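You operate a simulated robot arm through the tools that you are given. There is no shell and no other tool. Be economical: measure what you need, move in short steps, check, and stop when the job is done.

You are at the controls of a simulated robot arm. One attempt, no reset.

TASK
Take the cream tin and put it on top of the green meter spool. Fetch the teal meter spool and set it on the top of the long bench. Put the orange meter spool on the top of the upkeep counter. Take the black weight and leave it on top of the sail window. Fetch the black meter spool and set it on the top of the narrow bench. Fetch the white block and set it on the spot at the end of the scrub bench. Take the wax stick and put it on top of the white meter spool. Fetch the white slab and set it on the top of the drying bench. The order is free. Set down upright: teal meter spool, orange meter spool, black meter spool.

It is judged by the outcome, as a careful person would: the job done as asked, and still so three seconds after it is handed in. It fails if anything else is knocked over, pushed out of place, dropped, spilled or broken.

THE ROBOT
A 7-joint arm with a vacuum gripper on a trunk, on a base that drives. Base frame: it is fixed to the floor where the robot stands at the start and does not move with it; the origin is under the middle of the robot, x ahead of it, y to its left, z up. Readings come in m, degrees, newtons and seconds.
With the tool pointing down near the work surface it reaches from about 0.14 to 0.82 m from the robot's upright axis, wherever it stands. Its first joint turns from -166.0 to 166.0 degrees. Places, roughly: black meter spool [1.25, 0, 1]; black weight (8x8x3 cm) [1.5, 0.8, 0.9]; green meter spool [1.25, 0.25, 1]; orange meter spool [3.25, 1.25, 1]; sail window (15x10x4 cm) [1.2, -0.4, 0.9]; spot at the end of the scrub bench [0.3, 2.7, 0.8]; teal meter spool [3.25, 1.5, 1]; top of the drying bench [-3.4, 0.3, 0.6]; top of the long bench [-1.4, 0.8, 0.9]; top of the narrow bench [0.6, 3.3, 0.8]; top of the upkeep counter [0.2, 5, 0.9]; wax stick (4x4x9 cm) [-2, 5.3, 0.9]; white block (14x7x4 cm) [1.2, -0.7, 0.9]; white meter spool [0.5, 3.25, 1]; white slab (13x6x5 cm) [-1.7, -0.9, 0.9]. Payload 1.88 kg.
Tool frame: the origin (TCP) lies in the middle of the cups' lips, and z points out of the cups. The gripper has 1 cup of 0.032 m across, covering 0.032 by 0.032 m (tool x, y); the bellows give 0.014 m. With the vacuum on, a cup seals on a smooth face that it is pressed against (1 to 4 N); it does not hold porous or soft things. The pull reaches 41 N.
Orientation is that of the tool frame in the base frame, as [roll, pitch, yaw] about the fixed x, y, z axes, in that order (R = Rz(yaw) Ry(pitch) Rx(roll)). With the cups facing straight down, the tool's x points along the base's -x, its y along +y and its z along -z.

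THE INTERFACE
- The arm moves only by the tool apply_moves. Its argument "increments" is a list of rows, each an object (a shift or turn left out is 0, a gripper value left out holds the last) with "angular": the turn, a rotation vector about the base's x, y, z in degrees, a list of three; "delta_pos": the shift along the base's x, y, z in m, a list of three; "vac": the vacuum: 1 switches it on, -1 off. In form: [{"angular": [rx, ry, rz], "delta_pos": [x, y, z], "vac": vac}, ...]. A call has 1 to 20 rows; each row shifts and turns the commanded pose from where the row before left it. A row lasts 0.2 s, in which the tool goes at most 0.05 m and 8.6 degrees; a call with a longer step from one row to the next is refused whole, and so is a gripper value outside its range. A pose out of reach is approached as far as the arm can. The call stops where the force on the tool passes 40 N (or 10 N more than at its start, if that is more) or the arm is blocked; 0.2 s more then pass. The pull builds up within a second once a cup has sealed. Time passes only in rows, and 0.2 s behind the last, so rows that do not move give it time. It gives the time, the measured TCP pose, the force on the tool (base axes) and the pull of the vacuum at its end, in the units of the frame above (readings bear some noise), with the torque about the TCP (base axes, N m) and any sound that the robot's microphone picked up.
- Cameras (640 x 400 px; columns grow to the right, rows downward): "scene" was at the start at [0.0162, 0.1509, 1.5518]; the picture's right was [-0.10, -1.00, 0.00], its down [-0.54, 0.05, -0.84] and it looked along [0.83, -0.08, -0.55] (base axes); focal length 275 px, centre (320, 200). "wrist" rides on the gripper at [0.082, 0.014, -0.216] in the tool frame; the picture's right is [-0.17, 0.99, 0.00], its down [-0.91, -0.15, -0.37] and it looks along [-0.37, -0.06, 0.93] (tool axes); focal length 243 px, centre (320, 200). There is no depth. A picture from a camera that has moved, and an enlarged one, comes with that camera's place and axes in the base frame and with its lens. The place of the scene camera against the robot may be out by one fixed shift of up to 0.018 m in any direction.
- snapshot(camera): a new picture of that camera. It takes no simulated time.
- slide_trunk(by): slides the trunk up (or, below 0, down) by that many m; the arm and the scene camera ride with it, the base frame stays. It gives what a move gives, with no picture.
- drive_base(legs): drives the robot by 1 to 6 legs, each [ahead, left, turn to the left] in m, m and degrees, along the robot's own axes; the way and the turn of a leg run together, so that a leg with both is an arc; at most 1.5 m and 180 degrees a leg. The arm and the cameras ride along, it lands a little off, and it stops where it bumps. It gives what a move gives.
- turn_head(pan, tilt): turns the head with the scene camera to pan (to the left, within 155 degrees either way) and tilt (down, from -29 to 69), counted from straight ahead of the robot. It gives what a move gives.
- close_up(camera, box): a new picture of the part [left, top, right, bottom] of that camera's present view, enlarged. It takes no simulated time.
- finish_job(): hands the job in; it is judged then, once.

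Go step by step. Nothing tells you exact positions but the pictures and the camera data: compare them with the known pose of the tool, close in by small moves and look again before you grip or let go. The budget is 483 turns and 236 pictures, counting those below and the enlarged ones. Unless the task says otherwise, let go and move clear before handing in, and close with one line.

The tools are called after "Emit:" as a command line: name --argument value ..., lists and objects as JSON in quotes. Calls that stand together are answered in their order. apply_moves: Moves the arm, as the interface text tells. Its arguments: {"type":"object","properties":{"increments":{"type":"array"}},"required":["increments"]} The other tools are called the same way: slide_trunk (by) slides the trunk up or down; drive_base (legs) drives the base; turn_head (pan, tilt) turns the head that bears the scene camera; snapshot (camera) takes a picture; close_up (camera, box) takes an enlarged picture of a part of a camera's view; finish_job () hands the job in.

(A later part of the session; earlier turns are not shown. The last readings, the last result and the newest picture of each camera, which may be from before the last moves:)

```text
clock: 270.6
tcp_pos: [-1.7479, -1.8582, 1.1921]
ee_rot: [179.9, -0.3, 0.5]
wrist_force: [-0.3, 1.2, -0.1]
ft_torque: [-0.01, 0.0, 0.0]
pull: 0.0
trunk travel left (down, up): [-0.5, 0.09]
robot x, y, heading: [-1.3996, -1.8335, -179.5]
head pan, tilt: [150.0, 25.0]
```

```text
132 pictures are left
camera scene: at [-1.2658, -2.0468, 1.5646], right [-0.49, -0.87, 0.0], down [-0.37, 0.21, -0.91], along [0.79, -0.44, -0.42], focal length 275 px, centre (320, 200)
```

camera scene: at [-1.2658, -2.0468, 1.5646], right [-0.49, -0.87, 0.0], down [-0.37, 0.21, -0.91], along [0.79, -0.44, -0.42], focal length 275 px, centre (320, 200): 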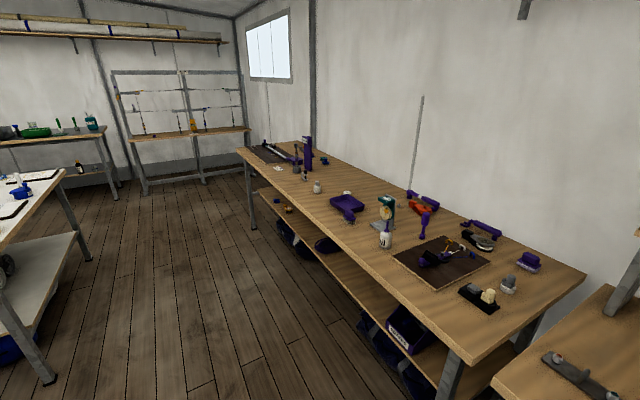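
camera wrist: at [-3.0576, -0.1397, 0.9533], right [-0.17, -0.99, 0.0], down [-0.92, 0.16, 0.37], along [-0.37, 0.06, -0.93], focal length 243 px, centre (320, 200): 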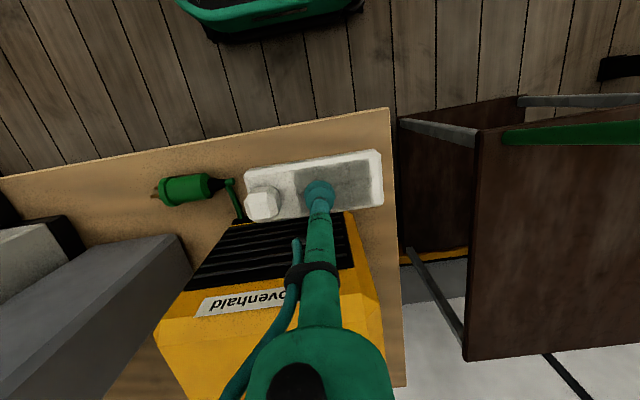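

Clear. I continue to x≈2.15 and then up to y≈-0.05.

Emit:
drive_base --legs '[[-1.2, 0, 0], [-1.2, 0, 0], [-1.13, 0, 0], [0, -0.9, 0], [0, -0.88, 0]]'

Emit:
turn_head --pan 0 --tilt 40

Emit:
snapshot --camera "scene"

Emit:
snapshot --camera "wrist"

```text
clock: 296.3
tcp_pos: [1.7172, -0.0278, 1.1922]
ee_rot: [179.9, -0.2, 1.2]
wrist_force: [0.7, -0.6, 0.6]
ft_torque: [0.02, -0.04, 0.03]
pull: 0.1
trunk travel left (down, up): [-0.5, 0.09]
robot x, y, heading: [2.0695, 0.0042, -178.6]
head pan, tilt: [150.0, 25.0]
```

```text
clock: 298.6
tcp_pos: [1.7157, -0.0266, 1.192]
ee_rot: [179.9, -0.1, 1.1]
wrist_force: [-1.1, 0.3, 0.3]
ft_torque: [-0.01, 0.03, 0.03]
pull: 0.0
trunk travel left (down, up): [-0.5, 0.09]
robot x, y, heading: [2.0716, 0.0005, -178.6]
head pan, tilt: [0.0, 40.0]
```

```text
131 pictures are left
camera scene: at [2.035, -0.1673, 1.5413], right [-0.02, 1.0, 0.0], down [0.64, 0.02, -0.77], along [-0.77, -0.02, -0.64], focal length 275 px, centre (320, 200)
```

scene: 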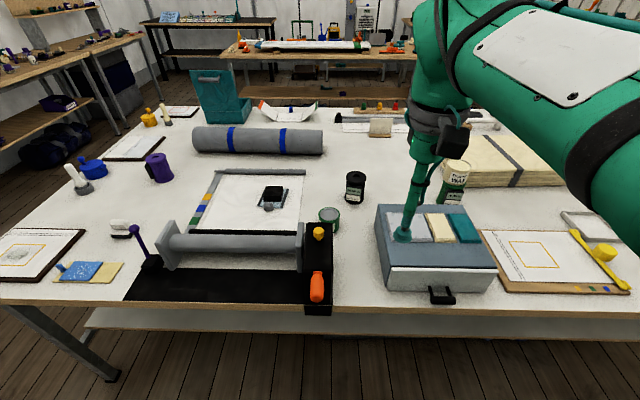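

```text
130 pictures are left
camera wrist: at [1.7987, -0.0401, 1.409], right [-0.15, -0.99, 0.0], down [-0.92, 0.14, 0.37], along [-0.37, 0.05, -0.93], focal length 243 px, centre (320, 200)
```

wrist: 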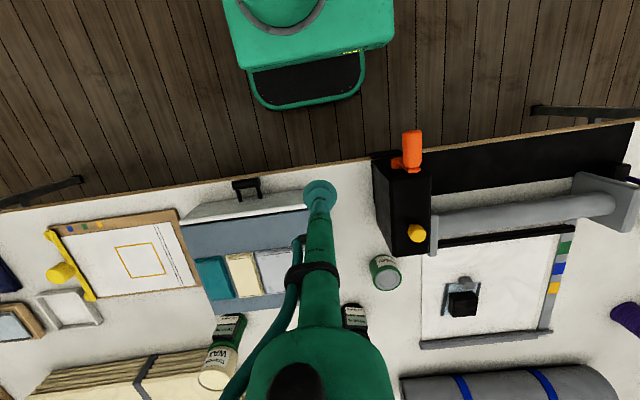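

I drive 0.12 m closer, then extend toward the black spool at (1.197, -0.051).

Emit:
drive_base --legs '[[0.12, 0, 0]]'

Emit:
apply_moves --increments '[{"delta_pos": [-0.045, 0.01, 0]}, {"delta_pos": [-0.045, 0.01, 0]}, {"delta_pos": [-0.045, 0.01, 0]}, {"delta_pos": [-0.045, 0.01, -0.01]}, {"delta_pos": [-0.045, 0.01, -0.01]}, {"delta_pos": [-0.04, 0, -0.02]}, {"delta_pos": [-0.03, 0, -0.03]}, {}]'

Emit:
snapshot --camera "wrist"

```text
clock: 299.9
tcp_pos: [1.5973, -0.0307, 1.1924]
ee_rot: [179.9, -0.3, 1.1]
wrist_force: [-0.1, -0.4, -0.6]
ft_torque: [0.0, -0.02, 0.03]
pull: 0.0
trunk travel left (down, up): [-0.5, 0.09]
robot x, y, heading: [1.9501, -0.0021, -178.5]
head pan, tilt: [0.0, 40.0]
```

```text
clock: 301.7
tcp_pos: [1.3036, 0.0206, 1.1218]
ee_rot: [179.9, -0.3, 1.2]
wrist_force: [-0.6, -0.5, 0.2]
ft_torque: [0.0, -0.03, -0.02]
pull: 0.1
trunk travel left (down, up): [-0.5, 0.09]
robot x, y, heading: [1.9511, -0.0014, -178.6]
head pan, tilt: [0.0, 40.0]
```

```text
129 pictures are left
camera wrist: at [1.3858, 0.0077, 1.3389], right [-0.15, -0.99, 0.0], down [-0.92, 0.14, 0.37], along [-0.37, 0.05, -0.93], focal length 243 px, centre (320, 200)
```

wrist: 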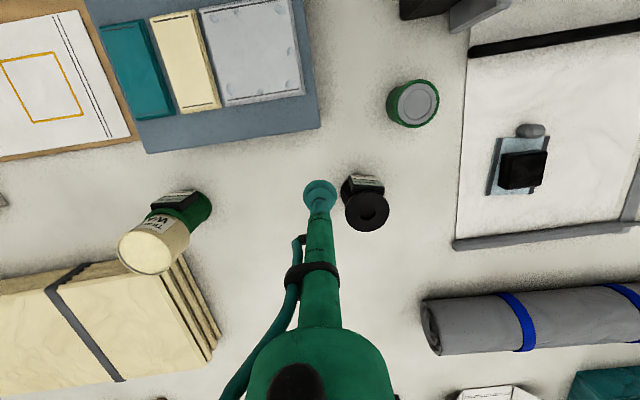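

Black spool top centre at (1.198, -0.052). I move above it and verify with a close-up.

Emit:
apply_moves --increments '[{"delta_pos": [-0.026, -0.018, -0.01]}, {"delta_pos": [-0.026, -0.018, -0.02]}, {"delta_pos": [-0.026, -0.018, -0.03]}, {"delta_pos": [-0.027, -0.018, -0.03]}, {"delta_pos": [0, 0, -0.015]}, {}]'

Emit:
close_up --camera "wrist" --box '[240, 120, 400, 240]'

Emit:
close_up --camera "scene" --box '[300, 130, 460, 230]'

```text
clock: 303.1
tcp_pos: [1.197, -0.0521, 1.0174]
ee_rot: [180.0, -0.2, 1.3]
wrist_force: [-1.0, 0.2, -0.6]
ft_torque: [-0.04, -0.02, 0.01]
pull: 0.0
trunk travel left (down, up): [-0.5, 0.09]
robot x, y, heading: [1.9519, -0.0032, -178.6]
head pan, tilt: [0.0, 40.0]
```

```text
3.33 times, centred on (320, 180) of wrist
camera zoom: at [1.2797, -0.0643, 1.2337], right [-0.15, -0.99, 0.0], down [-0.92, 0.14, 0.37], along [-0.37, 0.05, -0.93], focal length 809 px, centre (320, 267)
```

zoom: 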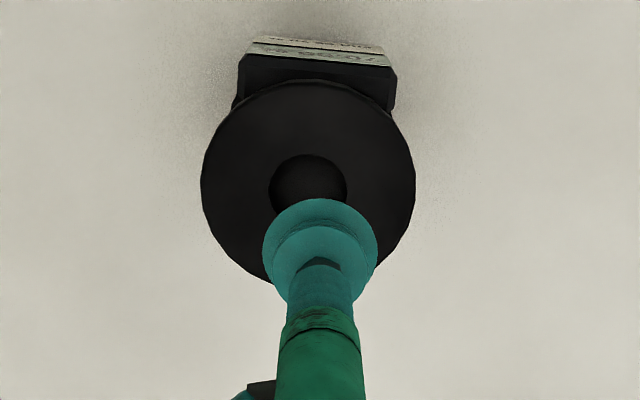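

```text
4.00 times, centred on (380, 180) of scene
camera zoom: at [1.9158, -0.1702, 1.5413], right [-0.02, 1.0, 0.0], down [0.64, 0.02, -0.77], along [-0.77, -0.02, -0.64], focal length 1099 px, centre (80, 280)
```

zoom: 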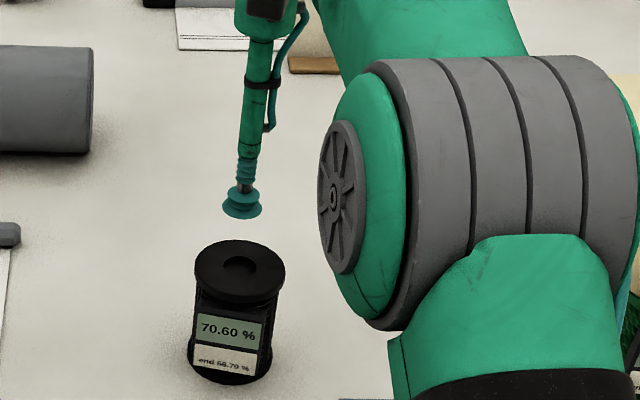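

Emit:
apply_moves --increments '[{"delta_pos": [0.002, 0.001, -0.025], "vac": 1}, {"delta_pos": [0, 0, -0.018]}, {}]'

Emit:
close_up --camera "wrist" --box '[270, 150, 370, 230]'

Emit:
close_up --camera "scene" --box '[320, 170, 400, 230]'

```text
clock: 303.9
tcp_pos: [1.2002, -0.0528, 0.9749]
ee_rot: [179.8, -0.3, 1.1]
wrist_force: [0.7, 0.1, -0.1]
ft_torque: [0.03, -0.03, 0.0]
pull: 0.0
trunk travel left (down, up): [-0.5, 0.09]
robot x, y, heading: [1.9502, -0.0006, -178.5]
head pan, tilt: [0.0, 40.0]
```

```text
5.00 times, centred on (320, 190) of wrist
camera zoom: at [1.2821, -0.0644, 1.1905], right [-0.15, -0.99, 0.0], down [-0.92, 0.14, 0.37], along [-0.37, 0.05, -0.93], focal length 1213 px, centre (320, 250)
```

zoom: 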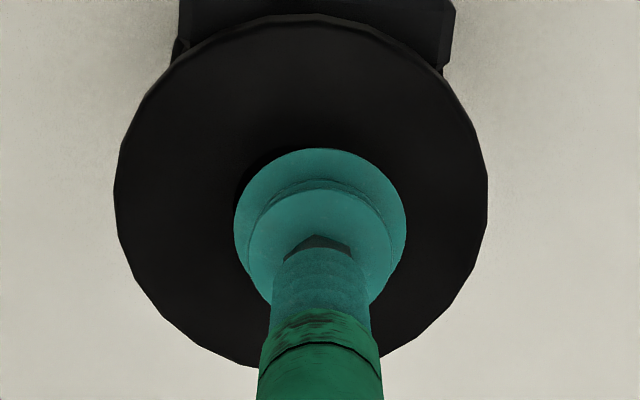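

```text
6.67 times, centred on (360, 200) of scene
camera zoom: at [1.9154, -0.1702, 1.5413], right [-0.02, 1.0, 0.0], down [0.64, 0.02, -0.77], along [-0.77, -0.02, -0.64], focal length 1832 px, centre (53, 200)
```

zoom: 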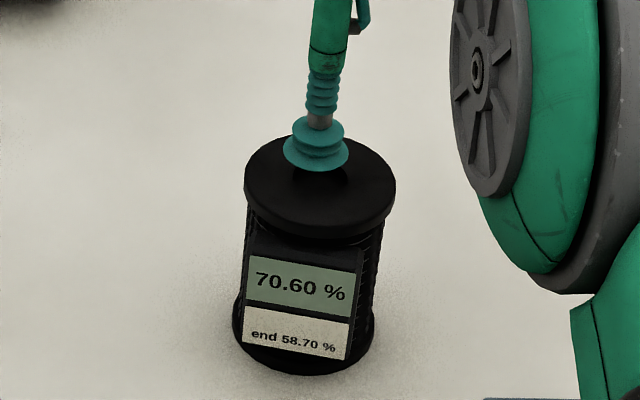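

Offset is 1 mm in x, 3 mm in y. I correct it and descend in small steps.

Emit:
apply_moves --increments '[{"delta_pos": [0.001, 0.003, -0.008]}, {"delta_pos": [0, 0, -0.006]}, {"delta_pos": [0, 0, -0.004]}, {"delta_pos": [0, 0, -0.003]}, {}]'

```text
clock: 305.1
tcp_pos: [1.2009, -0.0489, 0.9557]
ee_rot: [179.9, -0.1, 1.1]
wrist_force: [1.6, -1.1, 11.1]
ft_torque: [0.05, -0.02, -0.1]
pull: 40.3
trunk travel left (down, up): [-0.5, 0.09]
robot x, y, heading: [1.9513, -0.0059, -178.6]
head pan, tilt: [0.0, 40.0]
```

Sealed on the spool top. I lift it straight up and tuck it in.

Emit:
apply_moves --increments '[{"delta_pos": [0, 0, 0.01]}, {"delta_pos": [0, 0, 0.02]}, {"delta_pos": [0, 0, 0.04]}, {"delta_pos": [0, 0, 0.045]}, {"delta_pos": [0.02, 0, 0.04]}, {"delta_pos": [0.03, 0, 0.035]}, {"delta_pos": [0.03, 0, 0.035]}, {"delta_pos": [0.03, 0, 0.03]}, {"delta_pos": [0.045, 0, 0.01]}, {"delta_pos": [0.045, 0, 0]}, {"delta_pos": [0.045, 0, 0]}, {"delta_pos": [0.045, 0, 0]}, {"delta_pos": [0.045, 0, 0]}, {"delta_pos": [0.04, 0, 0]}]'

Emit:
snapshot --camera "scene"

```text
clock: 308.1
tcp_pos: [1.5758, -0.0489, 1.2147]
ee_rot: [179.9, -0.3, 1.2]
wrist_force: [0.0, 0.1, -2.5]
ft_torque: [-0.03, -0.02, 0.02]
pull: 40.8
trunk travel left (down, up): [-0.5, 0.09]
robot x, y, heading: [1.9489, -0.0044, -178.7]
head pan, tilt: [0.0, 40.0]
```

```text
124 pictures are left
camera scene: at [1.9158, -0.1702, 1.5413], right [-0.02, 1.0, 0.0], down [0.64, 0.02, -0.77], along [-0.77, -0.02, -0.64], focal length 275 px, centre (320, 200)
```

scene: 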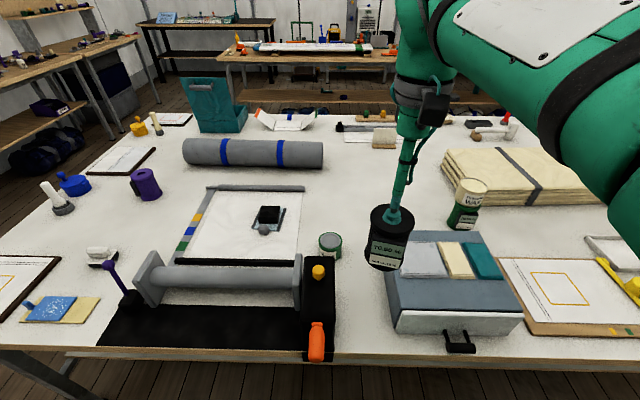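

Held upright. I raise a bit and drive to the doorway region, then face the second room.

Emit:
apply_moves --increments '[{"delta_pos": [0.02, 0, 0.03]}, {"delta_pos": [0.02, 0, 0.02]}]'

Emit:
drive_base --legs '[[-0.22, 0, 0], [0, -1.2, 0], [0, -0.95, 0], [0, 0, -91.4]]'

Emit:
turn_head --pan 45 --tilt 22

Emit:
snapshot --camera "scene"

```text
clock: 308.7
tcp_pos: [1.6157, -0.0483, 1.2652]
ee_rot: [179.9, -0.3, 1.2]
wrist_force: [0.4, 0.8, -2.3]
ft_torque: [0.04, 0.0, 0.01]
pull: 41.3
trunk travel left (down, up): [-0.5, 0.09]
robot x, y, heading: [1.9493, 0.0032, -178.7]
head pan, tilt: [0.0, 40.0]
```

```text
clock: 324.5
tcp_pos: [2.0721, 2.4939, 1.2655]
ee_rot: [179.8, -0.2, -89.4]
wrist_force: [0.5, 1.2, -3.0]
ft_torque: [0.03, -0.01, 0.03]
pull: 40.5
trunk travel left (down, up): [-0.5, 0.09]
robot x, y, heading: [2.1123, 2.1612, 91.2]
head pan, tilt: [0.0, 40.0]
```

```text
clock: 325.6
tcp_pos: [2.0718, 2.494, 1.2652]
ee_rot: [179.8, -0.3, -89.3]
wrist_force: [0.8, 0.4, -1.2]
ft_torque: [0.0, 0.04, 0.0]
pull: 40.3
trunk travel left (down, up): [-0.5, 0.09]
robot x, y, heading: [2.1143, 2.1614, 90.8]
head pan, tilt: [45.0, 22.0]
```

```text
123 pictures are left
camera scene: at [1.8728, 2.1581, 1.5695], right [0.7, 0.72, 0.0], down [0.27, -0.26, -0.93], along [-0.66, 0.65, -0.37], focal length 275 px, centre (320, 200)
```

scene: 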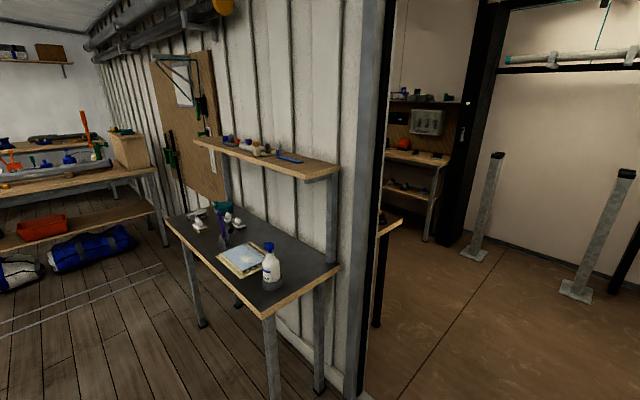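

The doorway is open. I drive through and look around the second room.

Emit:
drive_base --legs '[[0.8, 0, -1], [0.75, 0, 0]]'

Emit:
turn_head --pan 85 --tilt 25

Emit:
snapshot --camera "scene"

Emit:
turn_head --pan 125 --tilt 25

Emit:
snapshot --camera "scene"

```text
clock: 333.7
tcp_pos: [2.0602, 4.0575, 1.2651]
ee_rot: [179.9, -0.3, -89.7]
wrist_force: [0.0, 1.0, -2.6]
ft_torque: [0.02, 0.0, 0.0]
pull: 40.4
trunk travel left (down, up): [-0.5, 0.09]
robot x, y, heading: [2.1024, 3.7249, 90.6]
head pan, tilt: [45.0, 22.0]
```

```text
clock: 334.7
tcp_pos: [2.0589, 4.0587, 1.2665]
ee_rot: [179.8, -0.3, -89.7]
wrist_force: [-0.9, -0.1, -2.4]
ft_torque: [0.01, -0.01, -0.01]
pull: 40.3
trunk travel left (down, up): [-0.5, 0.09]
robot x, y, heading: [2.1001, 3.7209, 90.4]
head pan, tilt: [85.0, 25.0]
```

```text
122 pictures are left
camera scene: at [1.8336, 3.665, 1.5647], right [0.08, 1.0, 0.0], down [0.42, -0.03, -0.91], along [-0.9, 0.07, -0.42], focal length 275 px, centre (320, 200)
```

scene: 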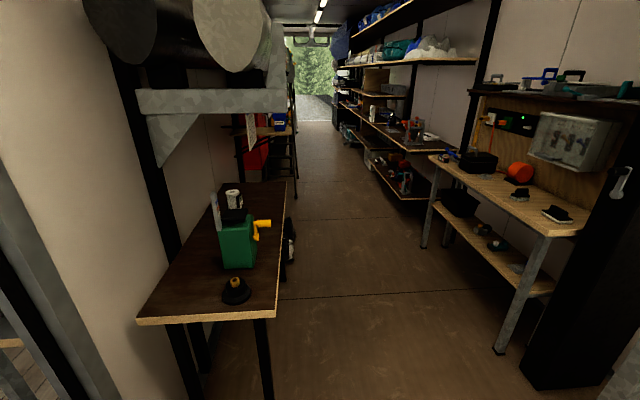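

```text
clock: 335.8
tcp_pos: [2.06, 4.0588, 1.2666]
ee_rot: [179.8, -0.3, -89.6]
wrist_force: [0.2, 1.3, -2.5]
ft_torque: [-0.01, -0.01, 0.03]
pull: 40.8
trunk travel left (down, up): [-0.5, 0.09]
robot x, y, heading: [2.1018, 3.7266, 90.5]
head pan, tilt: [125.0, 25.0]
```

```text
121 pictures are left
camera scene: at [1.8505, 3.6043, 1.5647], right [-0.58, 0.81, 0.0], down [0.34, 0.25, -0.91], along [-0.74, -0.53, -0.42], focal length 275 px, centre (320, 200)
```

scene: 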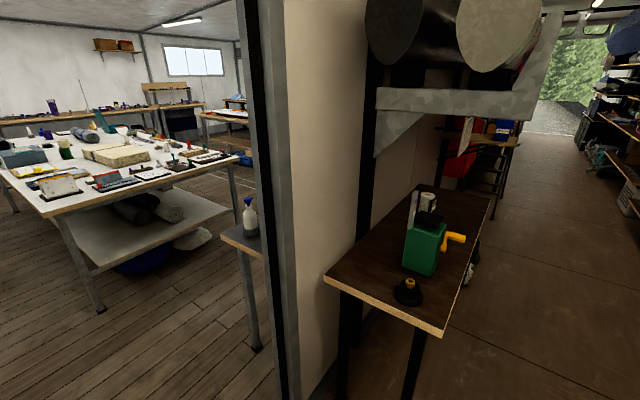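

I see the narrow bench (x ~0.2–1.12, y 3.10–3.55) with a winch, a black knob and the white spool; opposite, the upkeep counter. I move beside the narrow bench and face it.

Emit:
drive_base --legs '[[0.25, 0, 0], [0, 1.02, 0], [0, 0, 90], [0, 0, 89.5]]'

Emit:
turn_head --pan 0 --tilt 35

Emit:
snapshot --camera "scene"

Emit:
snapshot --camera "wrist"

```text
clock: 350.0
tcp_pos: [1.1396, 3.6275, 1.2667]
ee_rot: [179.9, -0.2, 89.7]
wrist_force: [0.3, -0.2, -1.7]
ft_torque: [0.0, 0.05, -0.02]
pull: 40.9
trunk travel left (down, up): [-0.5, 0.09]
robot x, y, heading: [1.1029, 3.9613, -89.9]
head pan, tilt: [125.0, 25.0]
```

```text
clock: 352.1
tcp_pos: [1.1395, 3.6275, 1.2652]
ee_rot: [180.0, -0.3, 89.8]
wrist_force: [-0.4, 0.0, -3.0]
ft_torque: [0.02, -0.04, 0.0]
pull: 41.0
trunk travel left (down, up): [-0.5, 0.09]
robot x, y, heading: [1.1009, 3.9624, -90.1]
head pan, tilt: [0.0, 35.0]
```

```text
120 pictures are left
camera scene: at [1.2529, 3.9304, 1.5489], right [-1.0, 0.0, 0.0], down [0.0, 0.57, -0.82], along [0.0, -0.82, -0.57], focal length 275 px, centre (320, 200)
```

scene: 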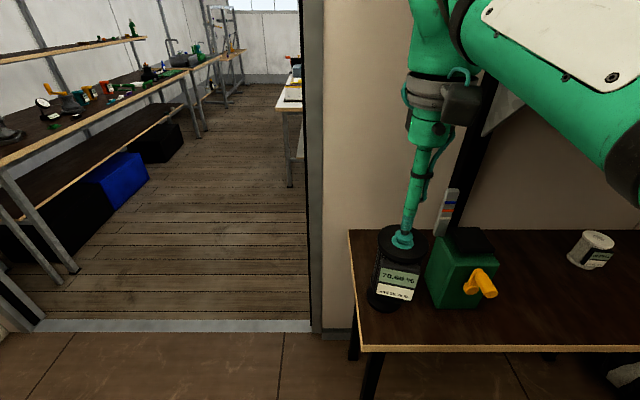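

```text
119 pictures are left
camera wrist: at [1.1545, 3.7071, 1.4828], right [0.99, -0.17, 0.0], down [-0.16, -0.92, 0.37], along [-0.06, -0.36, -0.93], focal length 243 px, centre (320, 200)
```

wrist: 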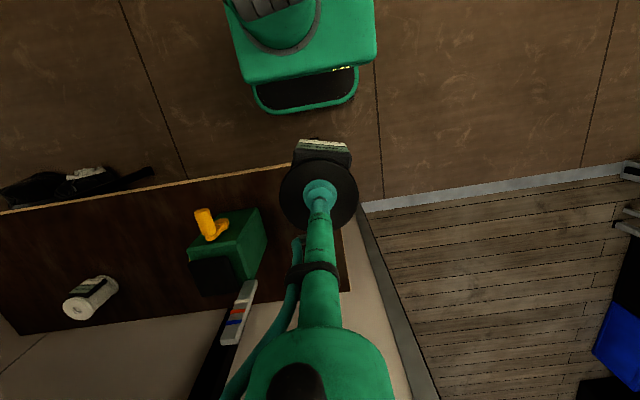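

I shift the held spool aside to see the bench end where the black knob stands.

Emit:
apply_moves --increments '[{"delta_pos": [0.04, 0, 0]}, {"delta_pos": [0.04, 0, 0]}, {"delta_pos": [0.04, 0, 0]}, {"delta_pos": [0.04, 0, 0]}, {}]'

Emit:
snapshot --camera "scene"

Emit:
turn_head --pan -35 --tilt 15

Emit:
snapshot --camera "scene"

```text
clock: 353.3
tcp_pos: [1.3014, 3.6297, 1.2655]
ee_rot: [179.9, -0.2, 89.9]
wrist_force: [-0.1, -0.2, -1.8]
ft_torque: [0.03, -0.01, -0.01]
pull: 40.7
trunk travel left (down, up): [-0.5, 0.09]
robot x, y, heading: [1.1041, 3.9626, -89.8]
head pan, tilt: [0.0, 35.0]
```

```text
118 pictures are left
camera scene: at [1.2532, 3.9303, 1.5488], right [-1.0, 0.0, 0.0], down [0.0, 0.57, -0.82], along [0.0, -0.82, -0.57], focal length 275 px, centre (320, 200)
```

scene: 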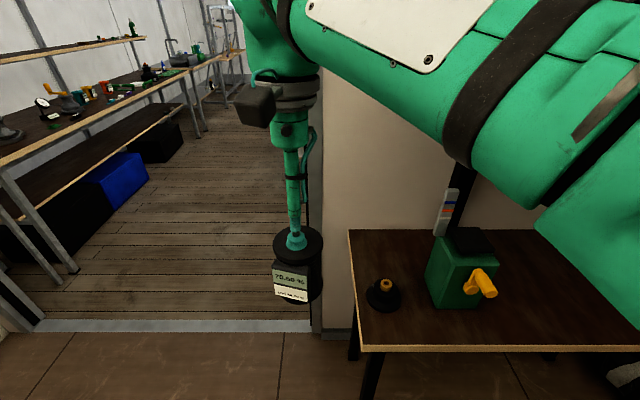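

```text
clock: 354.3
tcp_pos: [1.3008, 3.6292, 1.2656]
ee_rot: [179.9, -0.3, 89.9]
wrist_force: [-0.5, -0.4, -2.6]
ft_torque: [0.04, -0.01, 0.0]
pull: 41.4
trunk travel left (down, up): [-0.5, 0.09]
robot x, y, heading: [1.1003, 3.9658, -89.8]
head pan, tilt: [-35.0, 15.0]
```

```text
117 pictures are left
camera scene: at [1.1994, 3.9418, 1.5808], right [-0.82, 0.57, 0.0], down [0.15, 0.21, -0.97], along [-0.55, -0.79, -0.26], focal length 275 px, centre (320, 200)
```

scene: 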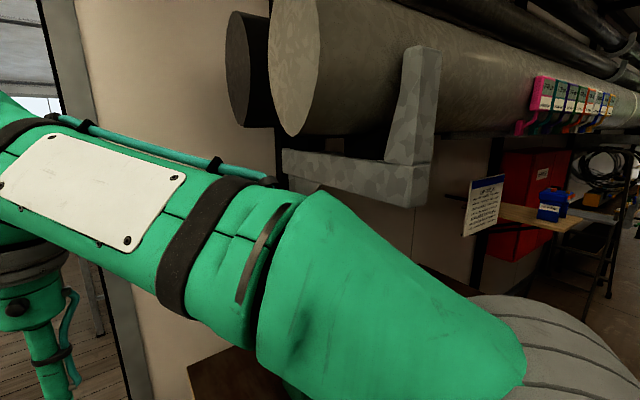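

The knob is at (1.05, 3.39); rack rolls overhead begin at x<0.8. I'll set the black spool at about (1.045, 3.225), behind the knob at the free end of the bench. First a small drive.

Emit:
drive_base --legs '[[0.06, 0.05, 0]]'

Emit:
apply_moves --increments '[{"delta_pos": [-0.045, -0.01, -0.01]}, {"delta_pos": [-0.045, -0.01, -0.01]}, {"delta_pos": [-0.045, -0.01, -0.01]}, {"delta_pos": [-0.045, -0.01, -0.01]}, {"delta_pos": [-0.04, -0.02, -0.01]}, {"delta_pos": [-0.04, -0.02, -0.01]}, {"delta_pos": [-0.03, -0.03, -0.01]}, {"delta_pos": [0, -0.045, -0.01]}, {"delta_pos": [0, -0.045, -0.01]}, {}]'

Emit:
turn_head --pan 0 --tilt 35

Emit:
snapshot --camera "scene"

Emit:
snapshot --camera "wrist"

```text
clock: 355.3
tcp_pos: [1.3501, 3.5699, 1.2659]
ee_rot: [179.9, -0.3, 89.9]
wrist_force: [0.3, -0.1, -2.6]
ft_torque: [0.02, -0.02, 0.02]
pull: 40.2
trunk travel left (down, up): [-0.5, 0.09]
robot x, y, heading: [1.1521, 3.9061, -90.2]
head pan, tilt: [-35.0, 15.0]
```

```text
clock: 357.5
tcp_pos: [1.0604, 3.3702, 1.1761]
ee_rot: [179.9, -0.4, 89.8]
wrist_force: [0.5, -0.5, -3.0]
ft_torque: [0.03, 0.04, 0.02]
pull: 40.4
trunk travel left (down, up): [-0.5, 0.09]
robot x, y, heading: [1.1498, 3.9019, -89.6]
head pan, tilt: [-35.0, 15.0]
```

```text
clock: 358.5
tcp_pos: [1.0598, 3.3695, 1.1745]
ee_rot: [179.8, -0.3, 89.9]
wrist_force: [-0.5, 0.2, -2.6]
ft_torque: [-0.03, -0.03, 0.02]
pull: 40.9
trunk travel left (down, up): [-0.5, 0.09]
robot x, y, heading: [1.1541, 3.9043, -90.1]
head pan, tilt: [0.0, 35.0]
```

```text
116 pictures are left
camera scene: at [1.3026, 3.8709, 1.5489], right [-1.0, 0.0, 0.0], down [0.0, 0.57, -0.82], along [0.0, -0.82, -0.57], focal length 275 px, centre (320, 200)
```

scene: 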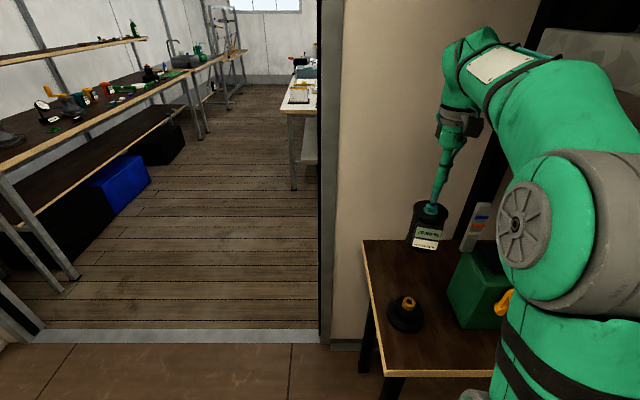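

```text
115 pictures are left
camera wrist: at [1.0749, 3.4495, 1.3925], right [0.99, -0.17, 0.0], down [-0.16, -0.92, 0.37], along [-0.06, -0.36, -0.93], focal length 243 px, centre (320, 200)
```

wrist: 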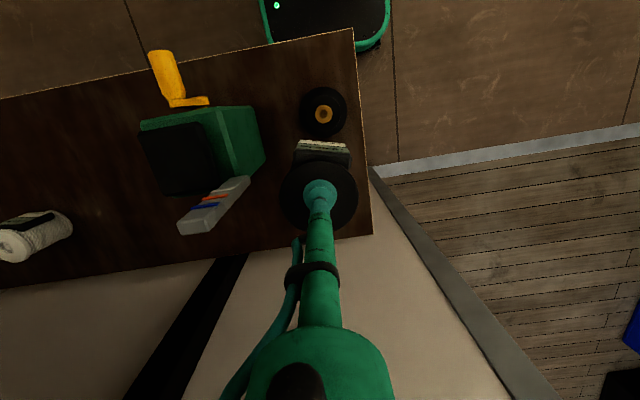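

Target (1.057, 3.23): behind the knob (back edge y≈3.38), wall at 3.09, bench edge x≈1.16. I move over and lower.

Emit:
apply_moves --increments '[{"delta_pos": [-0.003, -0.035, -0.01]}, {"delta_pos": [0, -0.035, -0.03]}, {"delta_pos": [0, -0.035, -0.03]}, {"delta_pos": [0, -0.033, -0.03]}, {"delta_pos": [0, 0, -0.04]}, {"delta_pos": [0, 0, -0.04]}, {}]'

Emit:
snapshot --camera "scene"

Emit:
snapshot --camera "wrist"

```text
clock: 360.1
tcp_pos: [1.0551, 3.232, 0.9961]
ee_rot: [179.9, -0.4, 89.9]
wrist_force: [0.4, -0.2, -3.2]
ft_torque: [-0.01, 0.02, -0.04]
pull: 40.6
trunk travel left (down, up): [-0.5, 0.09]
robot x, y, heading: [1.1477, 3.9034, -90.1]
head pan, tilt: [0.0, 35.0]
```

```text
114 pictures are left
camera scene: at [1.3026, 3.8706, 1.5489], right [-1.0, 0.0, 0.0], down [0.0, 0.57, -0.82], along [0.0, -0.82, -0.57], focal length 275 px, centre (320, 200)
```

scene: 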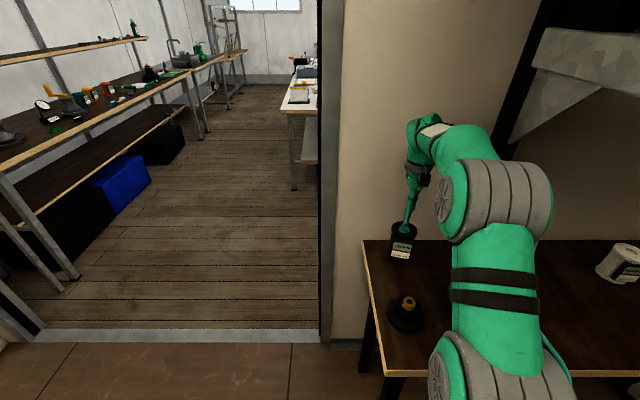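

```text
113 pictures are left
camera wrist: at [1.0701, 3.3112, 1.2128], right [0.99, -0.17, 0.0], down [-0.16, -0.92, 0.37], along [-0.06, -0.36, -0.93], focal length 243 px, centre (320, 200)
```

wrist: 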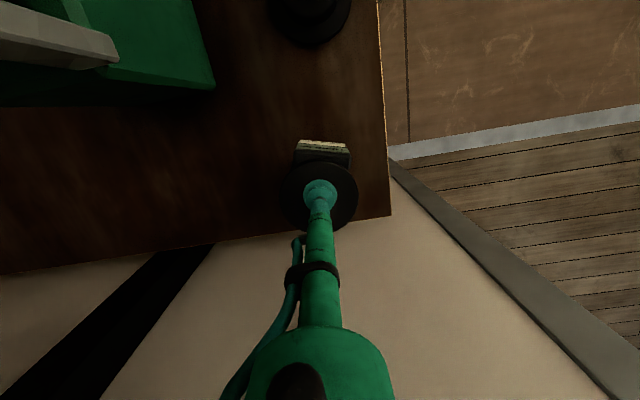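

Emit:
apply_moves --increments '[{"delta_pos": [0, 0, -0.04]}, {"delta_pos": [0, 0, -0.03]}, {"delta_pos": [0, 0, -0.008]}, {}]'

Emit:
close_up --camera "scene" --box '[340, 200, 460, 300]'

```text
clock: 360.8
tcp_pos: [1.0552, 3.2273, 0.9404]
ee_rot: [-179.9, 1.2, 89.7]
wrist_force: [0.3, -2.1, 13.6]
ft_torque: [0.18, -0.01, -0.14]
pull: 40.5
trunk travel left (down, up): [-0.5, 0.09]
robot x, y, heading: [1.1536, 3.9007, -89.6]
head pan, tilt: [0.0, 35.0]
stopped in row 3: the force on the tool passed its limit (the readings are from after the stop); the commanded pose is now the measured one
```

```text
4.00 times, centred on (400, 250) of scene
camera zoom: at [1.303, 3.8725, 1.5488], right [-1.0, 0.0, 0.0], down [0.0, 0.57, -0.82], along [0.0, -0.82, -0.57], focal length 1099 px, centre (0, 0)
```

zoom: 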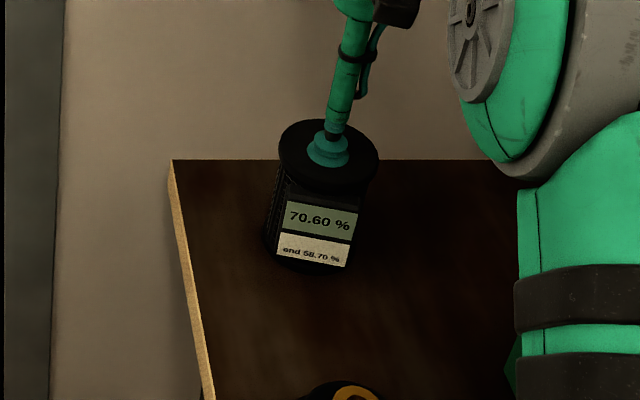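

The spool touches the bench (top at z≈0.836). Release and rise.

Emit:
apply_moves --increments '[{"delta_pos": [0, 0, 0.001]}, {"vac": -1}, {}, {}, {"delta_pos": [0, 0, 0.004]}, {}, {"delta_pos": [0, 0, 0.01]}, {"delta_pos": [0, 0, 0.03]}, {"delta_pos": [0, 0.01, 0.045]}, {"delta_pos": [0, 0.02, 0.045]}, {"delta_pos": [0, 0.04, 0.02]}, {"delta_pos": [0, 0.04, 0.02]}]'

Emit:
snapshot --camera "scene"

Emit:
snapshot --camera "wrist"

```text
clock: 363.4
tcp_pos: [1.0572, 3.3424, 1.1119]
ee_rot: [-179.9, 0.8, 89.8]
wrist_force: [1.1, 0.2, 0.0]
ft_torque: [-0.03, -0.01, 0.02]
pull: 0.1
trunk travel left (down, up): [-0.5, 0.09]
robot x, y, heading: [1.1534, 3.9034, -90.0]
head pan, tilt: [0.0, 35.0]
```

```text
111 pictures are left
camera scene: at [1.3027, 3.8714, 1.5489], right [-1.0, 0.0, 0.0], down [0.0, 0.57, -0.82], along [0.0, -0.82, -0.57], focal length 275 px, centre (320, 200)
```

scene: 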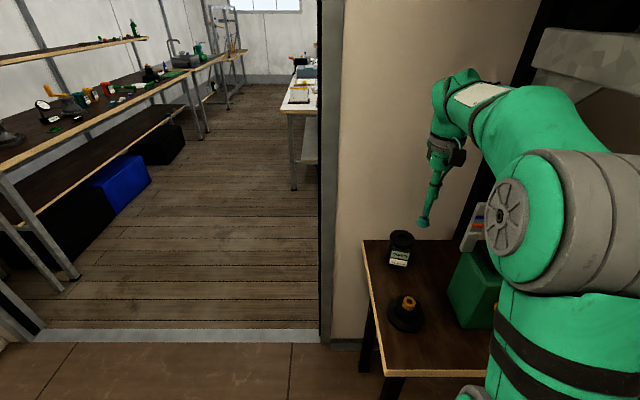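

```text
110 pictures are left
camera wrist: at [1.0721, 3.4254, 1.3276], right [0.99, -0.17, 0.0], down [-0.16, -0.91, 0.39], along [-0.06, -0.38, -0.92], focal length 243 px, centre (320, 200)
```

wrist: 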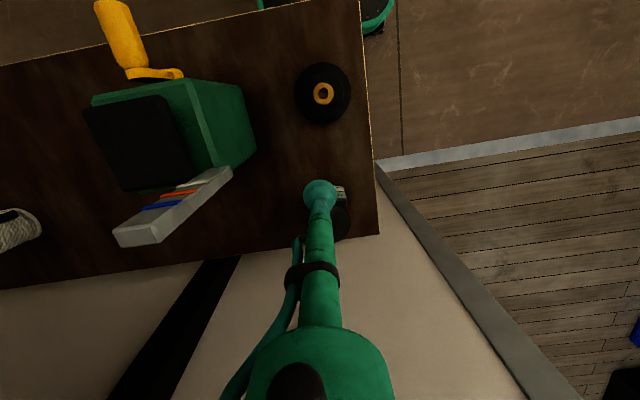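

The black spool stands upright on the narrow bench. Next the wax stick: I tuck the arm, back into the aisle and turn to look along it.

Emit:
apply_moves --increments '[{"delta_pos": [0.0, 0.04, 0.02], "angular": [0.8, 0, 0]}, {"delta_pos": [0.01, 0.04, 0.02]}, {"delta_pos": [0.01, 0.04, 0.02]}, {"delta_pos": [0.02, 0.04, 0.02]}, {"delta_pos": [0.02, 0.03, 0.02]}]'

Emit:
drive_base --legs '[[-0.27, 0, 0], [0, 0, -90]]'

Emit:
turn_head --pan 0 --tilt 20

Emit:
snapshot --camera "scene"

Emit:
turn_head --pan -45 --tilt 25

Emit:
snapshot --camera "scene"

```text
clock: 364.6
tcp_pos: [1.115, 3.5296, 1.2115]
ee_rot: [-179.9, -0.1, 89.8]
wrist_force: [-0.3, 0.7, 0.1]
ft_torque: [0.0, -0.03, -0.04]
pull: 0.0
trunk travel left (down, up): [-0.5, 0.09]
robot x, y, heading: [1.149, 3.9065, -90.0]
head pan, tilt: [0.0, 35.0]
```

```text
clock: 370.4
tcp_pos: [0.7775, 4.222, 1.2108]
ee_rot: [-179.9, 0.1, -1.6]
wrist_force: [-0.3, -0.6, -0.2]
ft_torque: [-0.02, -0.01, 0.01]
pull: 0.1
trunk travel left (down, up): [-0.5, 0.09]
robot x, y, heading: [1.152, 4.1762, 178.5]
head pan, tilt: [0.0, 35.0]
```

```text
clock: 371.2
tcp_pos: [0.7775, 4.2221, 1.2122]
ee_rot: [-179.9, 0.0, -1.7]
wrist_force: [0.5, -0.1, -0.6]
ft_torque: [-0.03, 0.01, 0.0]
pull: 0.0
trunk travel left (down, up): [-0.5, 0.09]
robot x, y, heading: [1.1511, 4.1744, 178.4]
head pan, tilt: [0.0, 20.0]
```

```text
109 pictures are left
camera scene: at [1.1012, 4.0092, 1.5727], right [0.03, 1.0, 0.0], down [0.34, -0.01, -0.94], along [-0.94, 0.02, -0.34], focal length 275 px, centre (320, 200)
```

scene: 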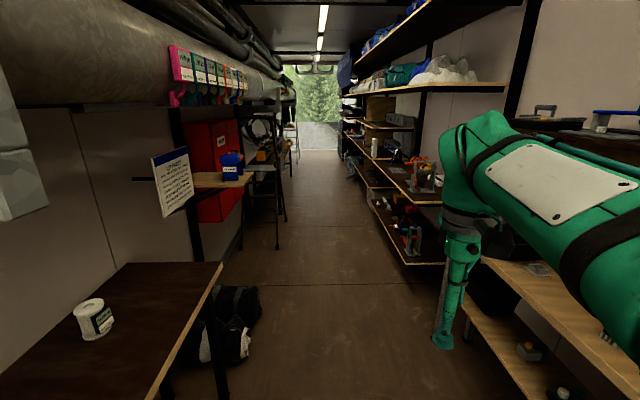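

```text
clock: 372.3
tcp_pos: [0.778, 4.2227, 1.2109]
ee_rot: [-179.9, 0.0, -1.7]
wrist_force: [-0.7, -0.4, 0.2]
ft_torque: [-0.01, 0.02, 0.0]
pull: 0.0
trunk travel left (down, up): [-0.5, 0.09]
robot x, y, heading: [1.1509, 4.1781, 178.6]
head pan, tilt: [-45.0, 25.0]
```

```text
108 pictures are left
camera scene: at [1.1308, 4.0735, 1.5647], right [0.72, 0.69, 0.0], down [0.29, -0.31, -0.91], along [-0.62, 0.66, -0.42], focal length 275 px, centre (320, 200)
```

scene: 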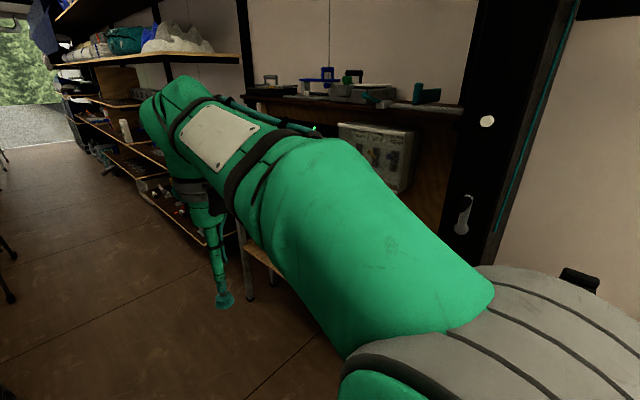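

I drive further down the aisle toward x≈-1.4 and look at the right-hand shelves.

Emit:
drive_base --legs '[[1.3, 0, 1], [1.2, 0, 0]]'

Emit:
turn_head --pan -65 --tilt 20

Emit:
snapshot --camera "scene"

```text
clock: 384.5
tcp_pos: [-1.7215, 4.2982, 1.2116]
ee_rot: [-179.8, 0.0, -2.5]
wrist_force: [-0.6, -0.3, -0.6]
ft_torque: [-0.02, 0.01, -0.03]
pull: 0.0
trunk travel left (down, up): [-0.5, 0.09]
robot x, y, heading: [-1.3512, 4.2505, 177.9]
head pan, tilt: [-45.0, 25.0]
```

```text
clock: 385.4
tcp_pos: [-1.7216, 4.2979, 1.2112]
ee_rot: [-179.9, 0.0, -2.6]
wrist_force: [0.9, 0.6, 1.1]
ft_torque: [-0.01, 0.0, 0.04]
pull: 0.1
trunk travel left (down, up): [-0.5, 0.09]
robot x, y, heading: [-1.3479, 4.2441, 177.9]
head pan, tilt: [-65.0, 20.0]
```

```text
107 pictures are left
camera scene: at [-1.3438, 4.1618, 1.5727], right [0.92, 0.39, 0.0], down [0.13, -0.32, -0.94], along [-0.36, 0.87, -0.34], focal length 275 px, centre (320, 200)
```

scene: 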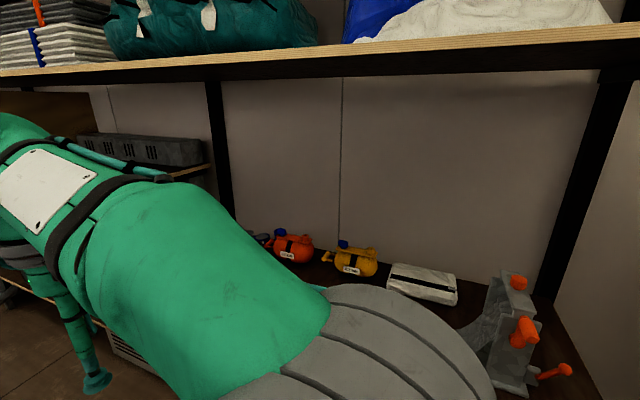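

Overhead shelf is at about z≈1.65. I move to x≈-1.95 and turn to face the shelf.

Emit:
drive_base --legs '[[0.6, 0.08, 0], [0, 0, -88]]'

Emit:
turn_head --pan 10 --tilt 30

Emit:
snapshot --camera "scene"

Emit:
snapshot --camera "wrist"

```text
clock: 392.5
tcp_pos: [-1.9042, 4.5622, 1.2112]
ee_rot: [-179.8, 0.1, -91.4]
wrist_force: [0.4, 0.6, 0.5]
ft_torque: [0.02, -0.02, -0.02]
pull: 0.1
trunk travel left (down, up): [-0.5, 0.09]
robot x, y, heading: [-1.9477, 4.1867, 88.9]
head pan, tilt: [-65.0, 20.0]
```

```text
clock: 394.0
tcp_pos: [-1.9041, 4.5614, 1.2116]
ee_rot: [-179.8, 0.0, -91.5]
wrist_force: [-0.1, 0.8, 0.3]
ft_torque: [0.01, 0.0, -0.03]
pull: 0.0
trunk travel left (down, up): [-0.5, 0.09]
robot x, y, heading: [-1.9471, 4.1926, 89.2]
head pan, tilt: [10.0, 30.0]
```

```text
106 pictures are left
camera scene: at [-2.1389, 4.2168, 1.5567], right [0.99, 0.15, 0.0], down [0.08, -0.49, -0.87], along [-0.13, 0.86, -0.5], focal length 275 px, centre (320, 200)
```

scene: 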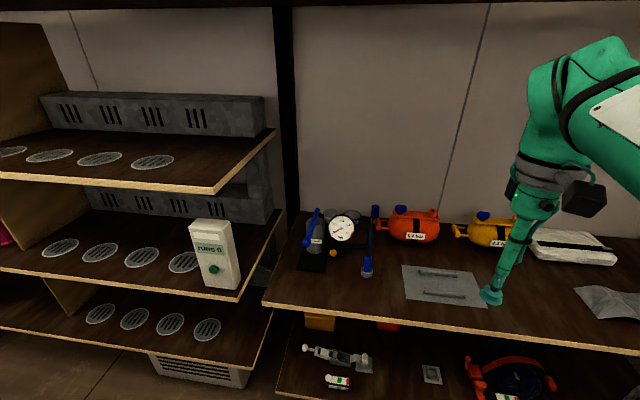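

```text
105 pictures are left
camera wrist: at [-1.9191, 4.479, 1.4281], right [-0.98, 0.19, 0.0], down [0.17, 0.91, 0.37], along [0.07, 0.37, -0.93], focal length 243 px, centre (320, 200)
```

wrist: 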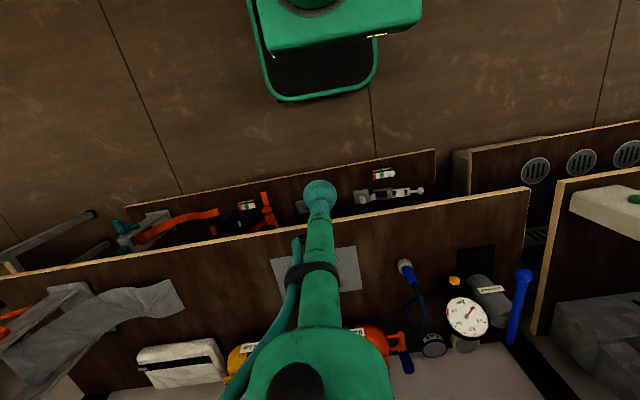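

Emit:
close_up --camera "scene" --box '[280, 190, 460, 300]'

Emit:
close_up --camera "scene" --box '[440, 190, 640, 320]'

```text
3.56 times, centred on (370, 245) of scene
camera zoom: at [-2.1389, 4.2168, 1.5567], right [0.99, 0.15, 0.0], down [0.08, -0.49, -0.87], along [-0.13, 0.86, -0.5], focal length 977 px, centre (142, 40)
```

zoom: 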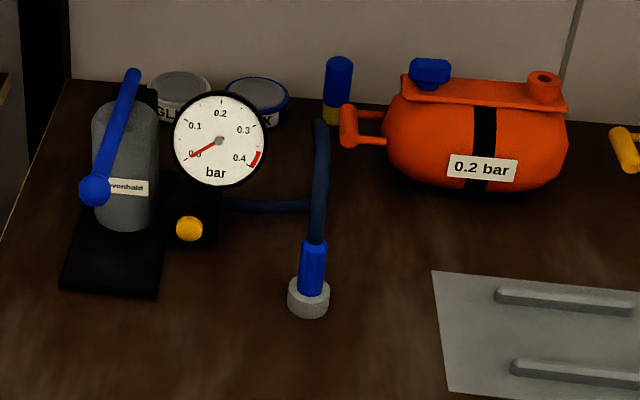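

```text
3.08 times, centred on (540, 255) of scene
camera zoom: at [-2.1389, 4.2168, 1.5567], right [0.99, 0.15, 0.0], down [0.08, -0.49, -0.87], along [-0.13, 0.86, -0.5], focal length 846 px, centre (-357, 31)
```

zoom: 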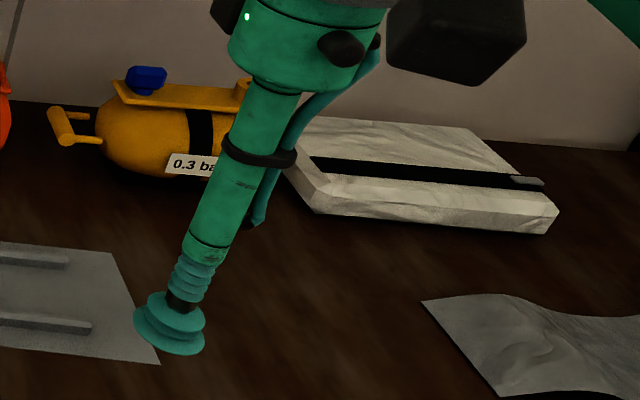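

The wax stick is the blue cylinder with a yellow base at about (-2.054, 5.26), shelf top z≈0.85, shelf front at y≈4.78. I align x and drive 0.22 m closer.

Emit:
drive_base --legs '[[0.22, 0.1, 0]]'

Emit:
slide_trunk --by 0.05

Emit:
snapshot --camera "wrist"

Emit:
turn_head --pan 5 --tilt -10

Emit:
snapshot --camera "scene"

```text
clock: 395.8
tcp_pos: [-1.9998, 4.7864, 1.2107]
ee_rot: [-179.9, 0.0, -91.3]
wrist_force: [-0.2, 0.3, -1.1]
ft_torque: [0.0, -0.01, 0.02]
pull: 0.1
trunk travel left (down, up): [-0.5, 0.09]
robot x, y, heading: [-2.0439, 4.4128, 89.0]
head pan, tilt: [10.0, 30.0]
```

```text
clock: 396.7
tcp_pos: [-2.0011, 4.7875, 1.2623]
ee_rot: [-179.8, 0.1, -91.4]
wrist_force: [0.1, 0.3, -0.3]
ft_torque: [0.0, 0.02, 0.02]
pull: 0.1
trunk travel left (down, up): [-0.55, 0.04]
robot x, y, heading: [-2.0446, 4.4116, 88.7]
head pan, tilt: [10.0, 30.0]
```

```text
102 pictures are left
camera wrist: at [-2.0153, 4.703, 1.478], right [-0.98, 0.19, 0.0], down [0.18, 0.91, 0.37], along [0.07, 0.37, -0.93], focal length 243 px, centre (320, 200)
```

wrist: 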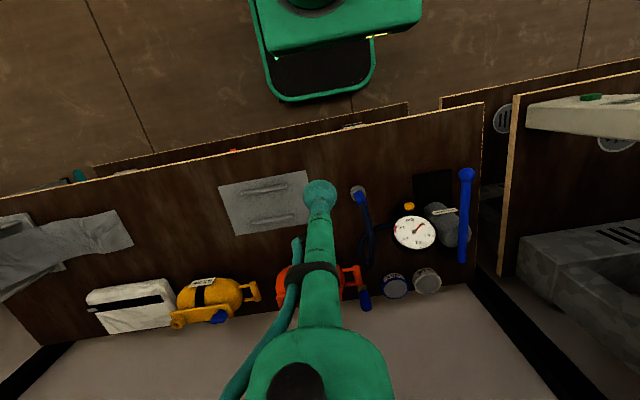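

```text
clock: 397.8
tcp_pos: [-2.0009, 4.7855, 1.2603]
ee_rot: [-179.9, 0.0, -91.3]
wrist_force: [-0.9, 0.1, -0.4]
ft_torque: [-0.03, 0.0, 0.03]
pull: 0.1
trunk travel left (down, up): [-0.55, 0.04]
robot x, y, heading: [-2.0452, 4.4102, 88.6]
head pan, tilt: [5.0, -10.0]
```

```text
101 pictures are left
camera scene: at [-2.2273, 4.4357, 1.6702], right [1.0, 0.07, 0.0], down [-0.01, 0.17, -0.98], along [-0.07, 0.98, 0.17], focal length 275 px, centre (320, 200)
```

scene: 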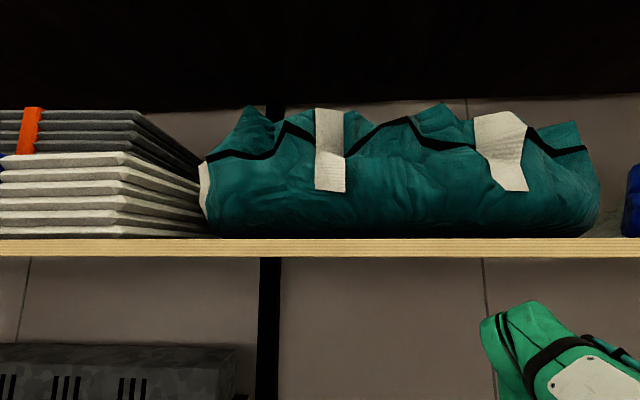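

The overhead shelf's underside is at z≈1.65. I drive 4.5 cm closer, lower the tool first, then extend beneath it and look.

Emit:
drive_base --legs '[[0.045, 0, 0]]'

Emit:
apply_moves --increments '[{"delta_pos": [0, 0, -0.045]}, {"delta_pos": [0, 0, -0.045]}, {"delta_pos": [0, 0, -0.045]}, {"delta_pos": [0, 0, -0.045]}, {"delta_pos": [0, 0.045, -0.01]}, {"delta_pos": [0, 0.045, 0]}, {"delta_pos": [0, 0.045, 0]}, {"delta_pos": [0, 0.045, 0]}, {"delta_pos": [0, 0.045, 0]}, {}]'

Emit:
snapshot --camera "wrist"

Emit:
turn_head --pan 5 --tilt 20

Emit:
snapshot --camera "scene"

```text
clock: 398.7
tcp_pos: [-1.9991, 4.832, 1.2611]
ee_rot: [-179.9, -0.2, -91.4]
wrist_force: [-0.7, 0.2, 0.7]
ft_torque: [-0.01, 0.0, -0.01]
pull: 0.1
trunk travel left (down, up): [-0.55, 0.04]
robot x, y, heading: [-2.0419, 4.4602, 88.8]
head pan, tilt: [5.0, -10.0]
```

```text
clock: 400.9
tcp_pos: [-1.9993, 5.0588, 1.069]
ee_rot: [-179.9, -0.1, -91.4]
wrist_force: [1.3, 0.2, -0.2]
ft_torque: [-0.02, 0.0, 0.02]
pull: 0.1
trunk travel left (down, up): [-0.55, 0.04]
robot x, y, heading: [-2.0442, 4.454, 89.0]
head pan, tilt: [5.0, -10.0]
```

```text
100 pictures are left
camera wrist: at [-2.0143, 4.9753, 1.2862], right [-0.98, 0.19, 0.0], down [0.18, 0.91, 0.37], along [0.07, 0.37, -0.93], focal length 243 px, centre (320, 200)
```

wrist: 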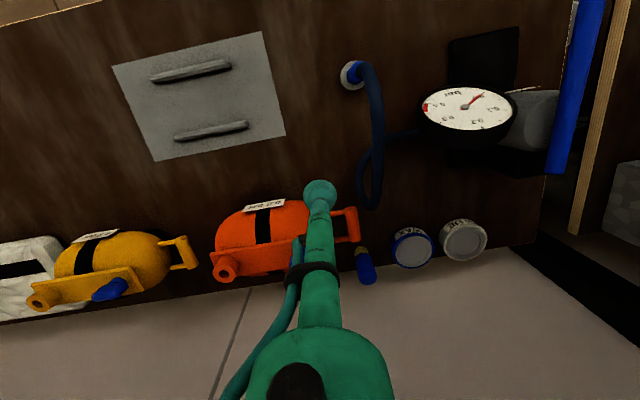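

```text
clock: 401.8
tcp_pos: [-1.9993, 5.0583, 1.0704]
ee_rot: [-180.0, 0.0, -91.4]
wrist_force: [-0.1, 0.5, -0.1]
ft_torque: [-0.01, 0.02, 0.02]
pull: 0.1
trunk travel left (down, up): [-0.55, 0.04]
robot x, y, heading: [-2.045, 4.4565, 88.8]
head pan, tilt: [5.0, 20.0]
```

```text
99 pictures are left
camera scene: at [-2.2269, 4.4902, 1.6228], right [1.0, 0.07, 0.0], down [0.02, -0.34, -0.94], along [-0.06, 0.94, -0.34], focal length 275 px, centre (320, 200)
```

scene: 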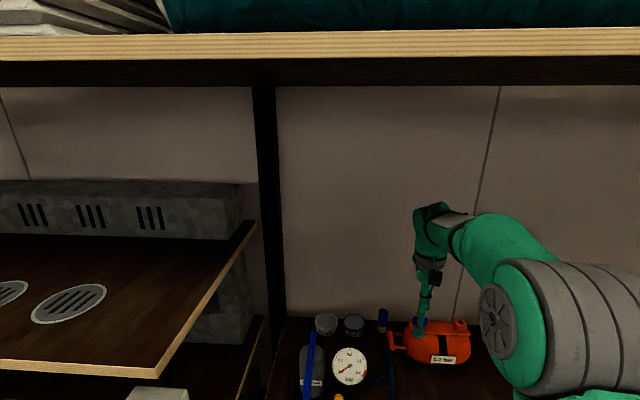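

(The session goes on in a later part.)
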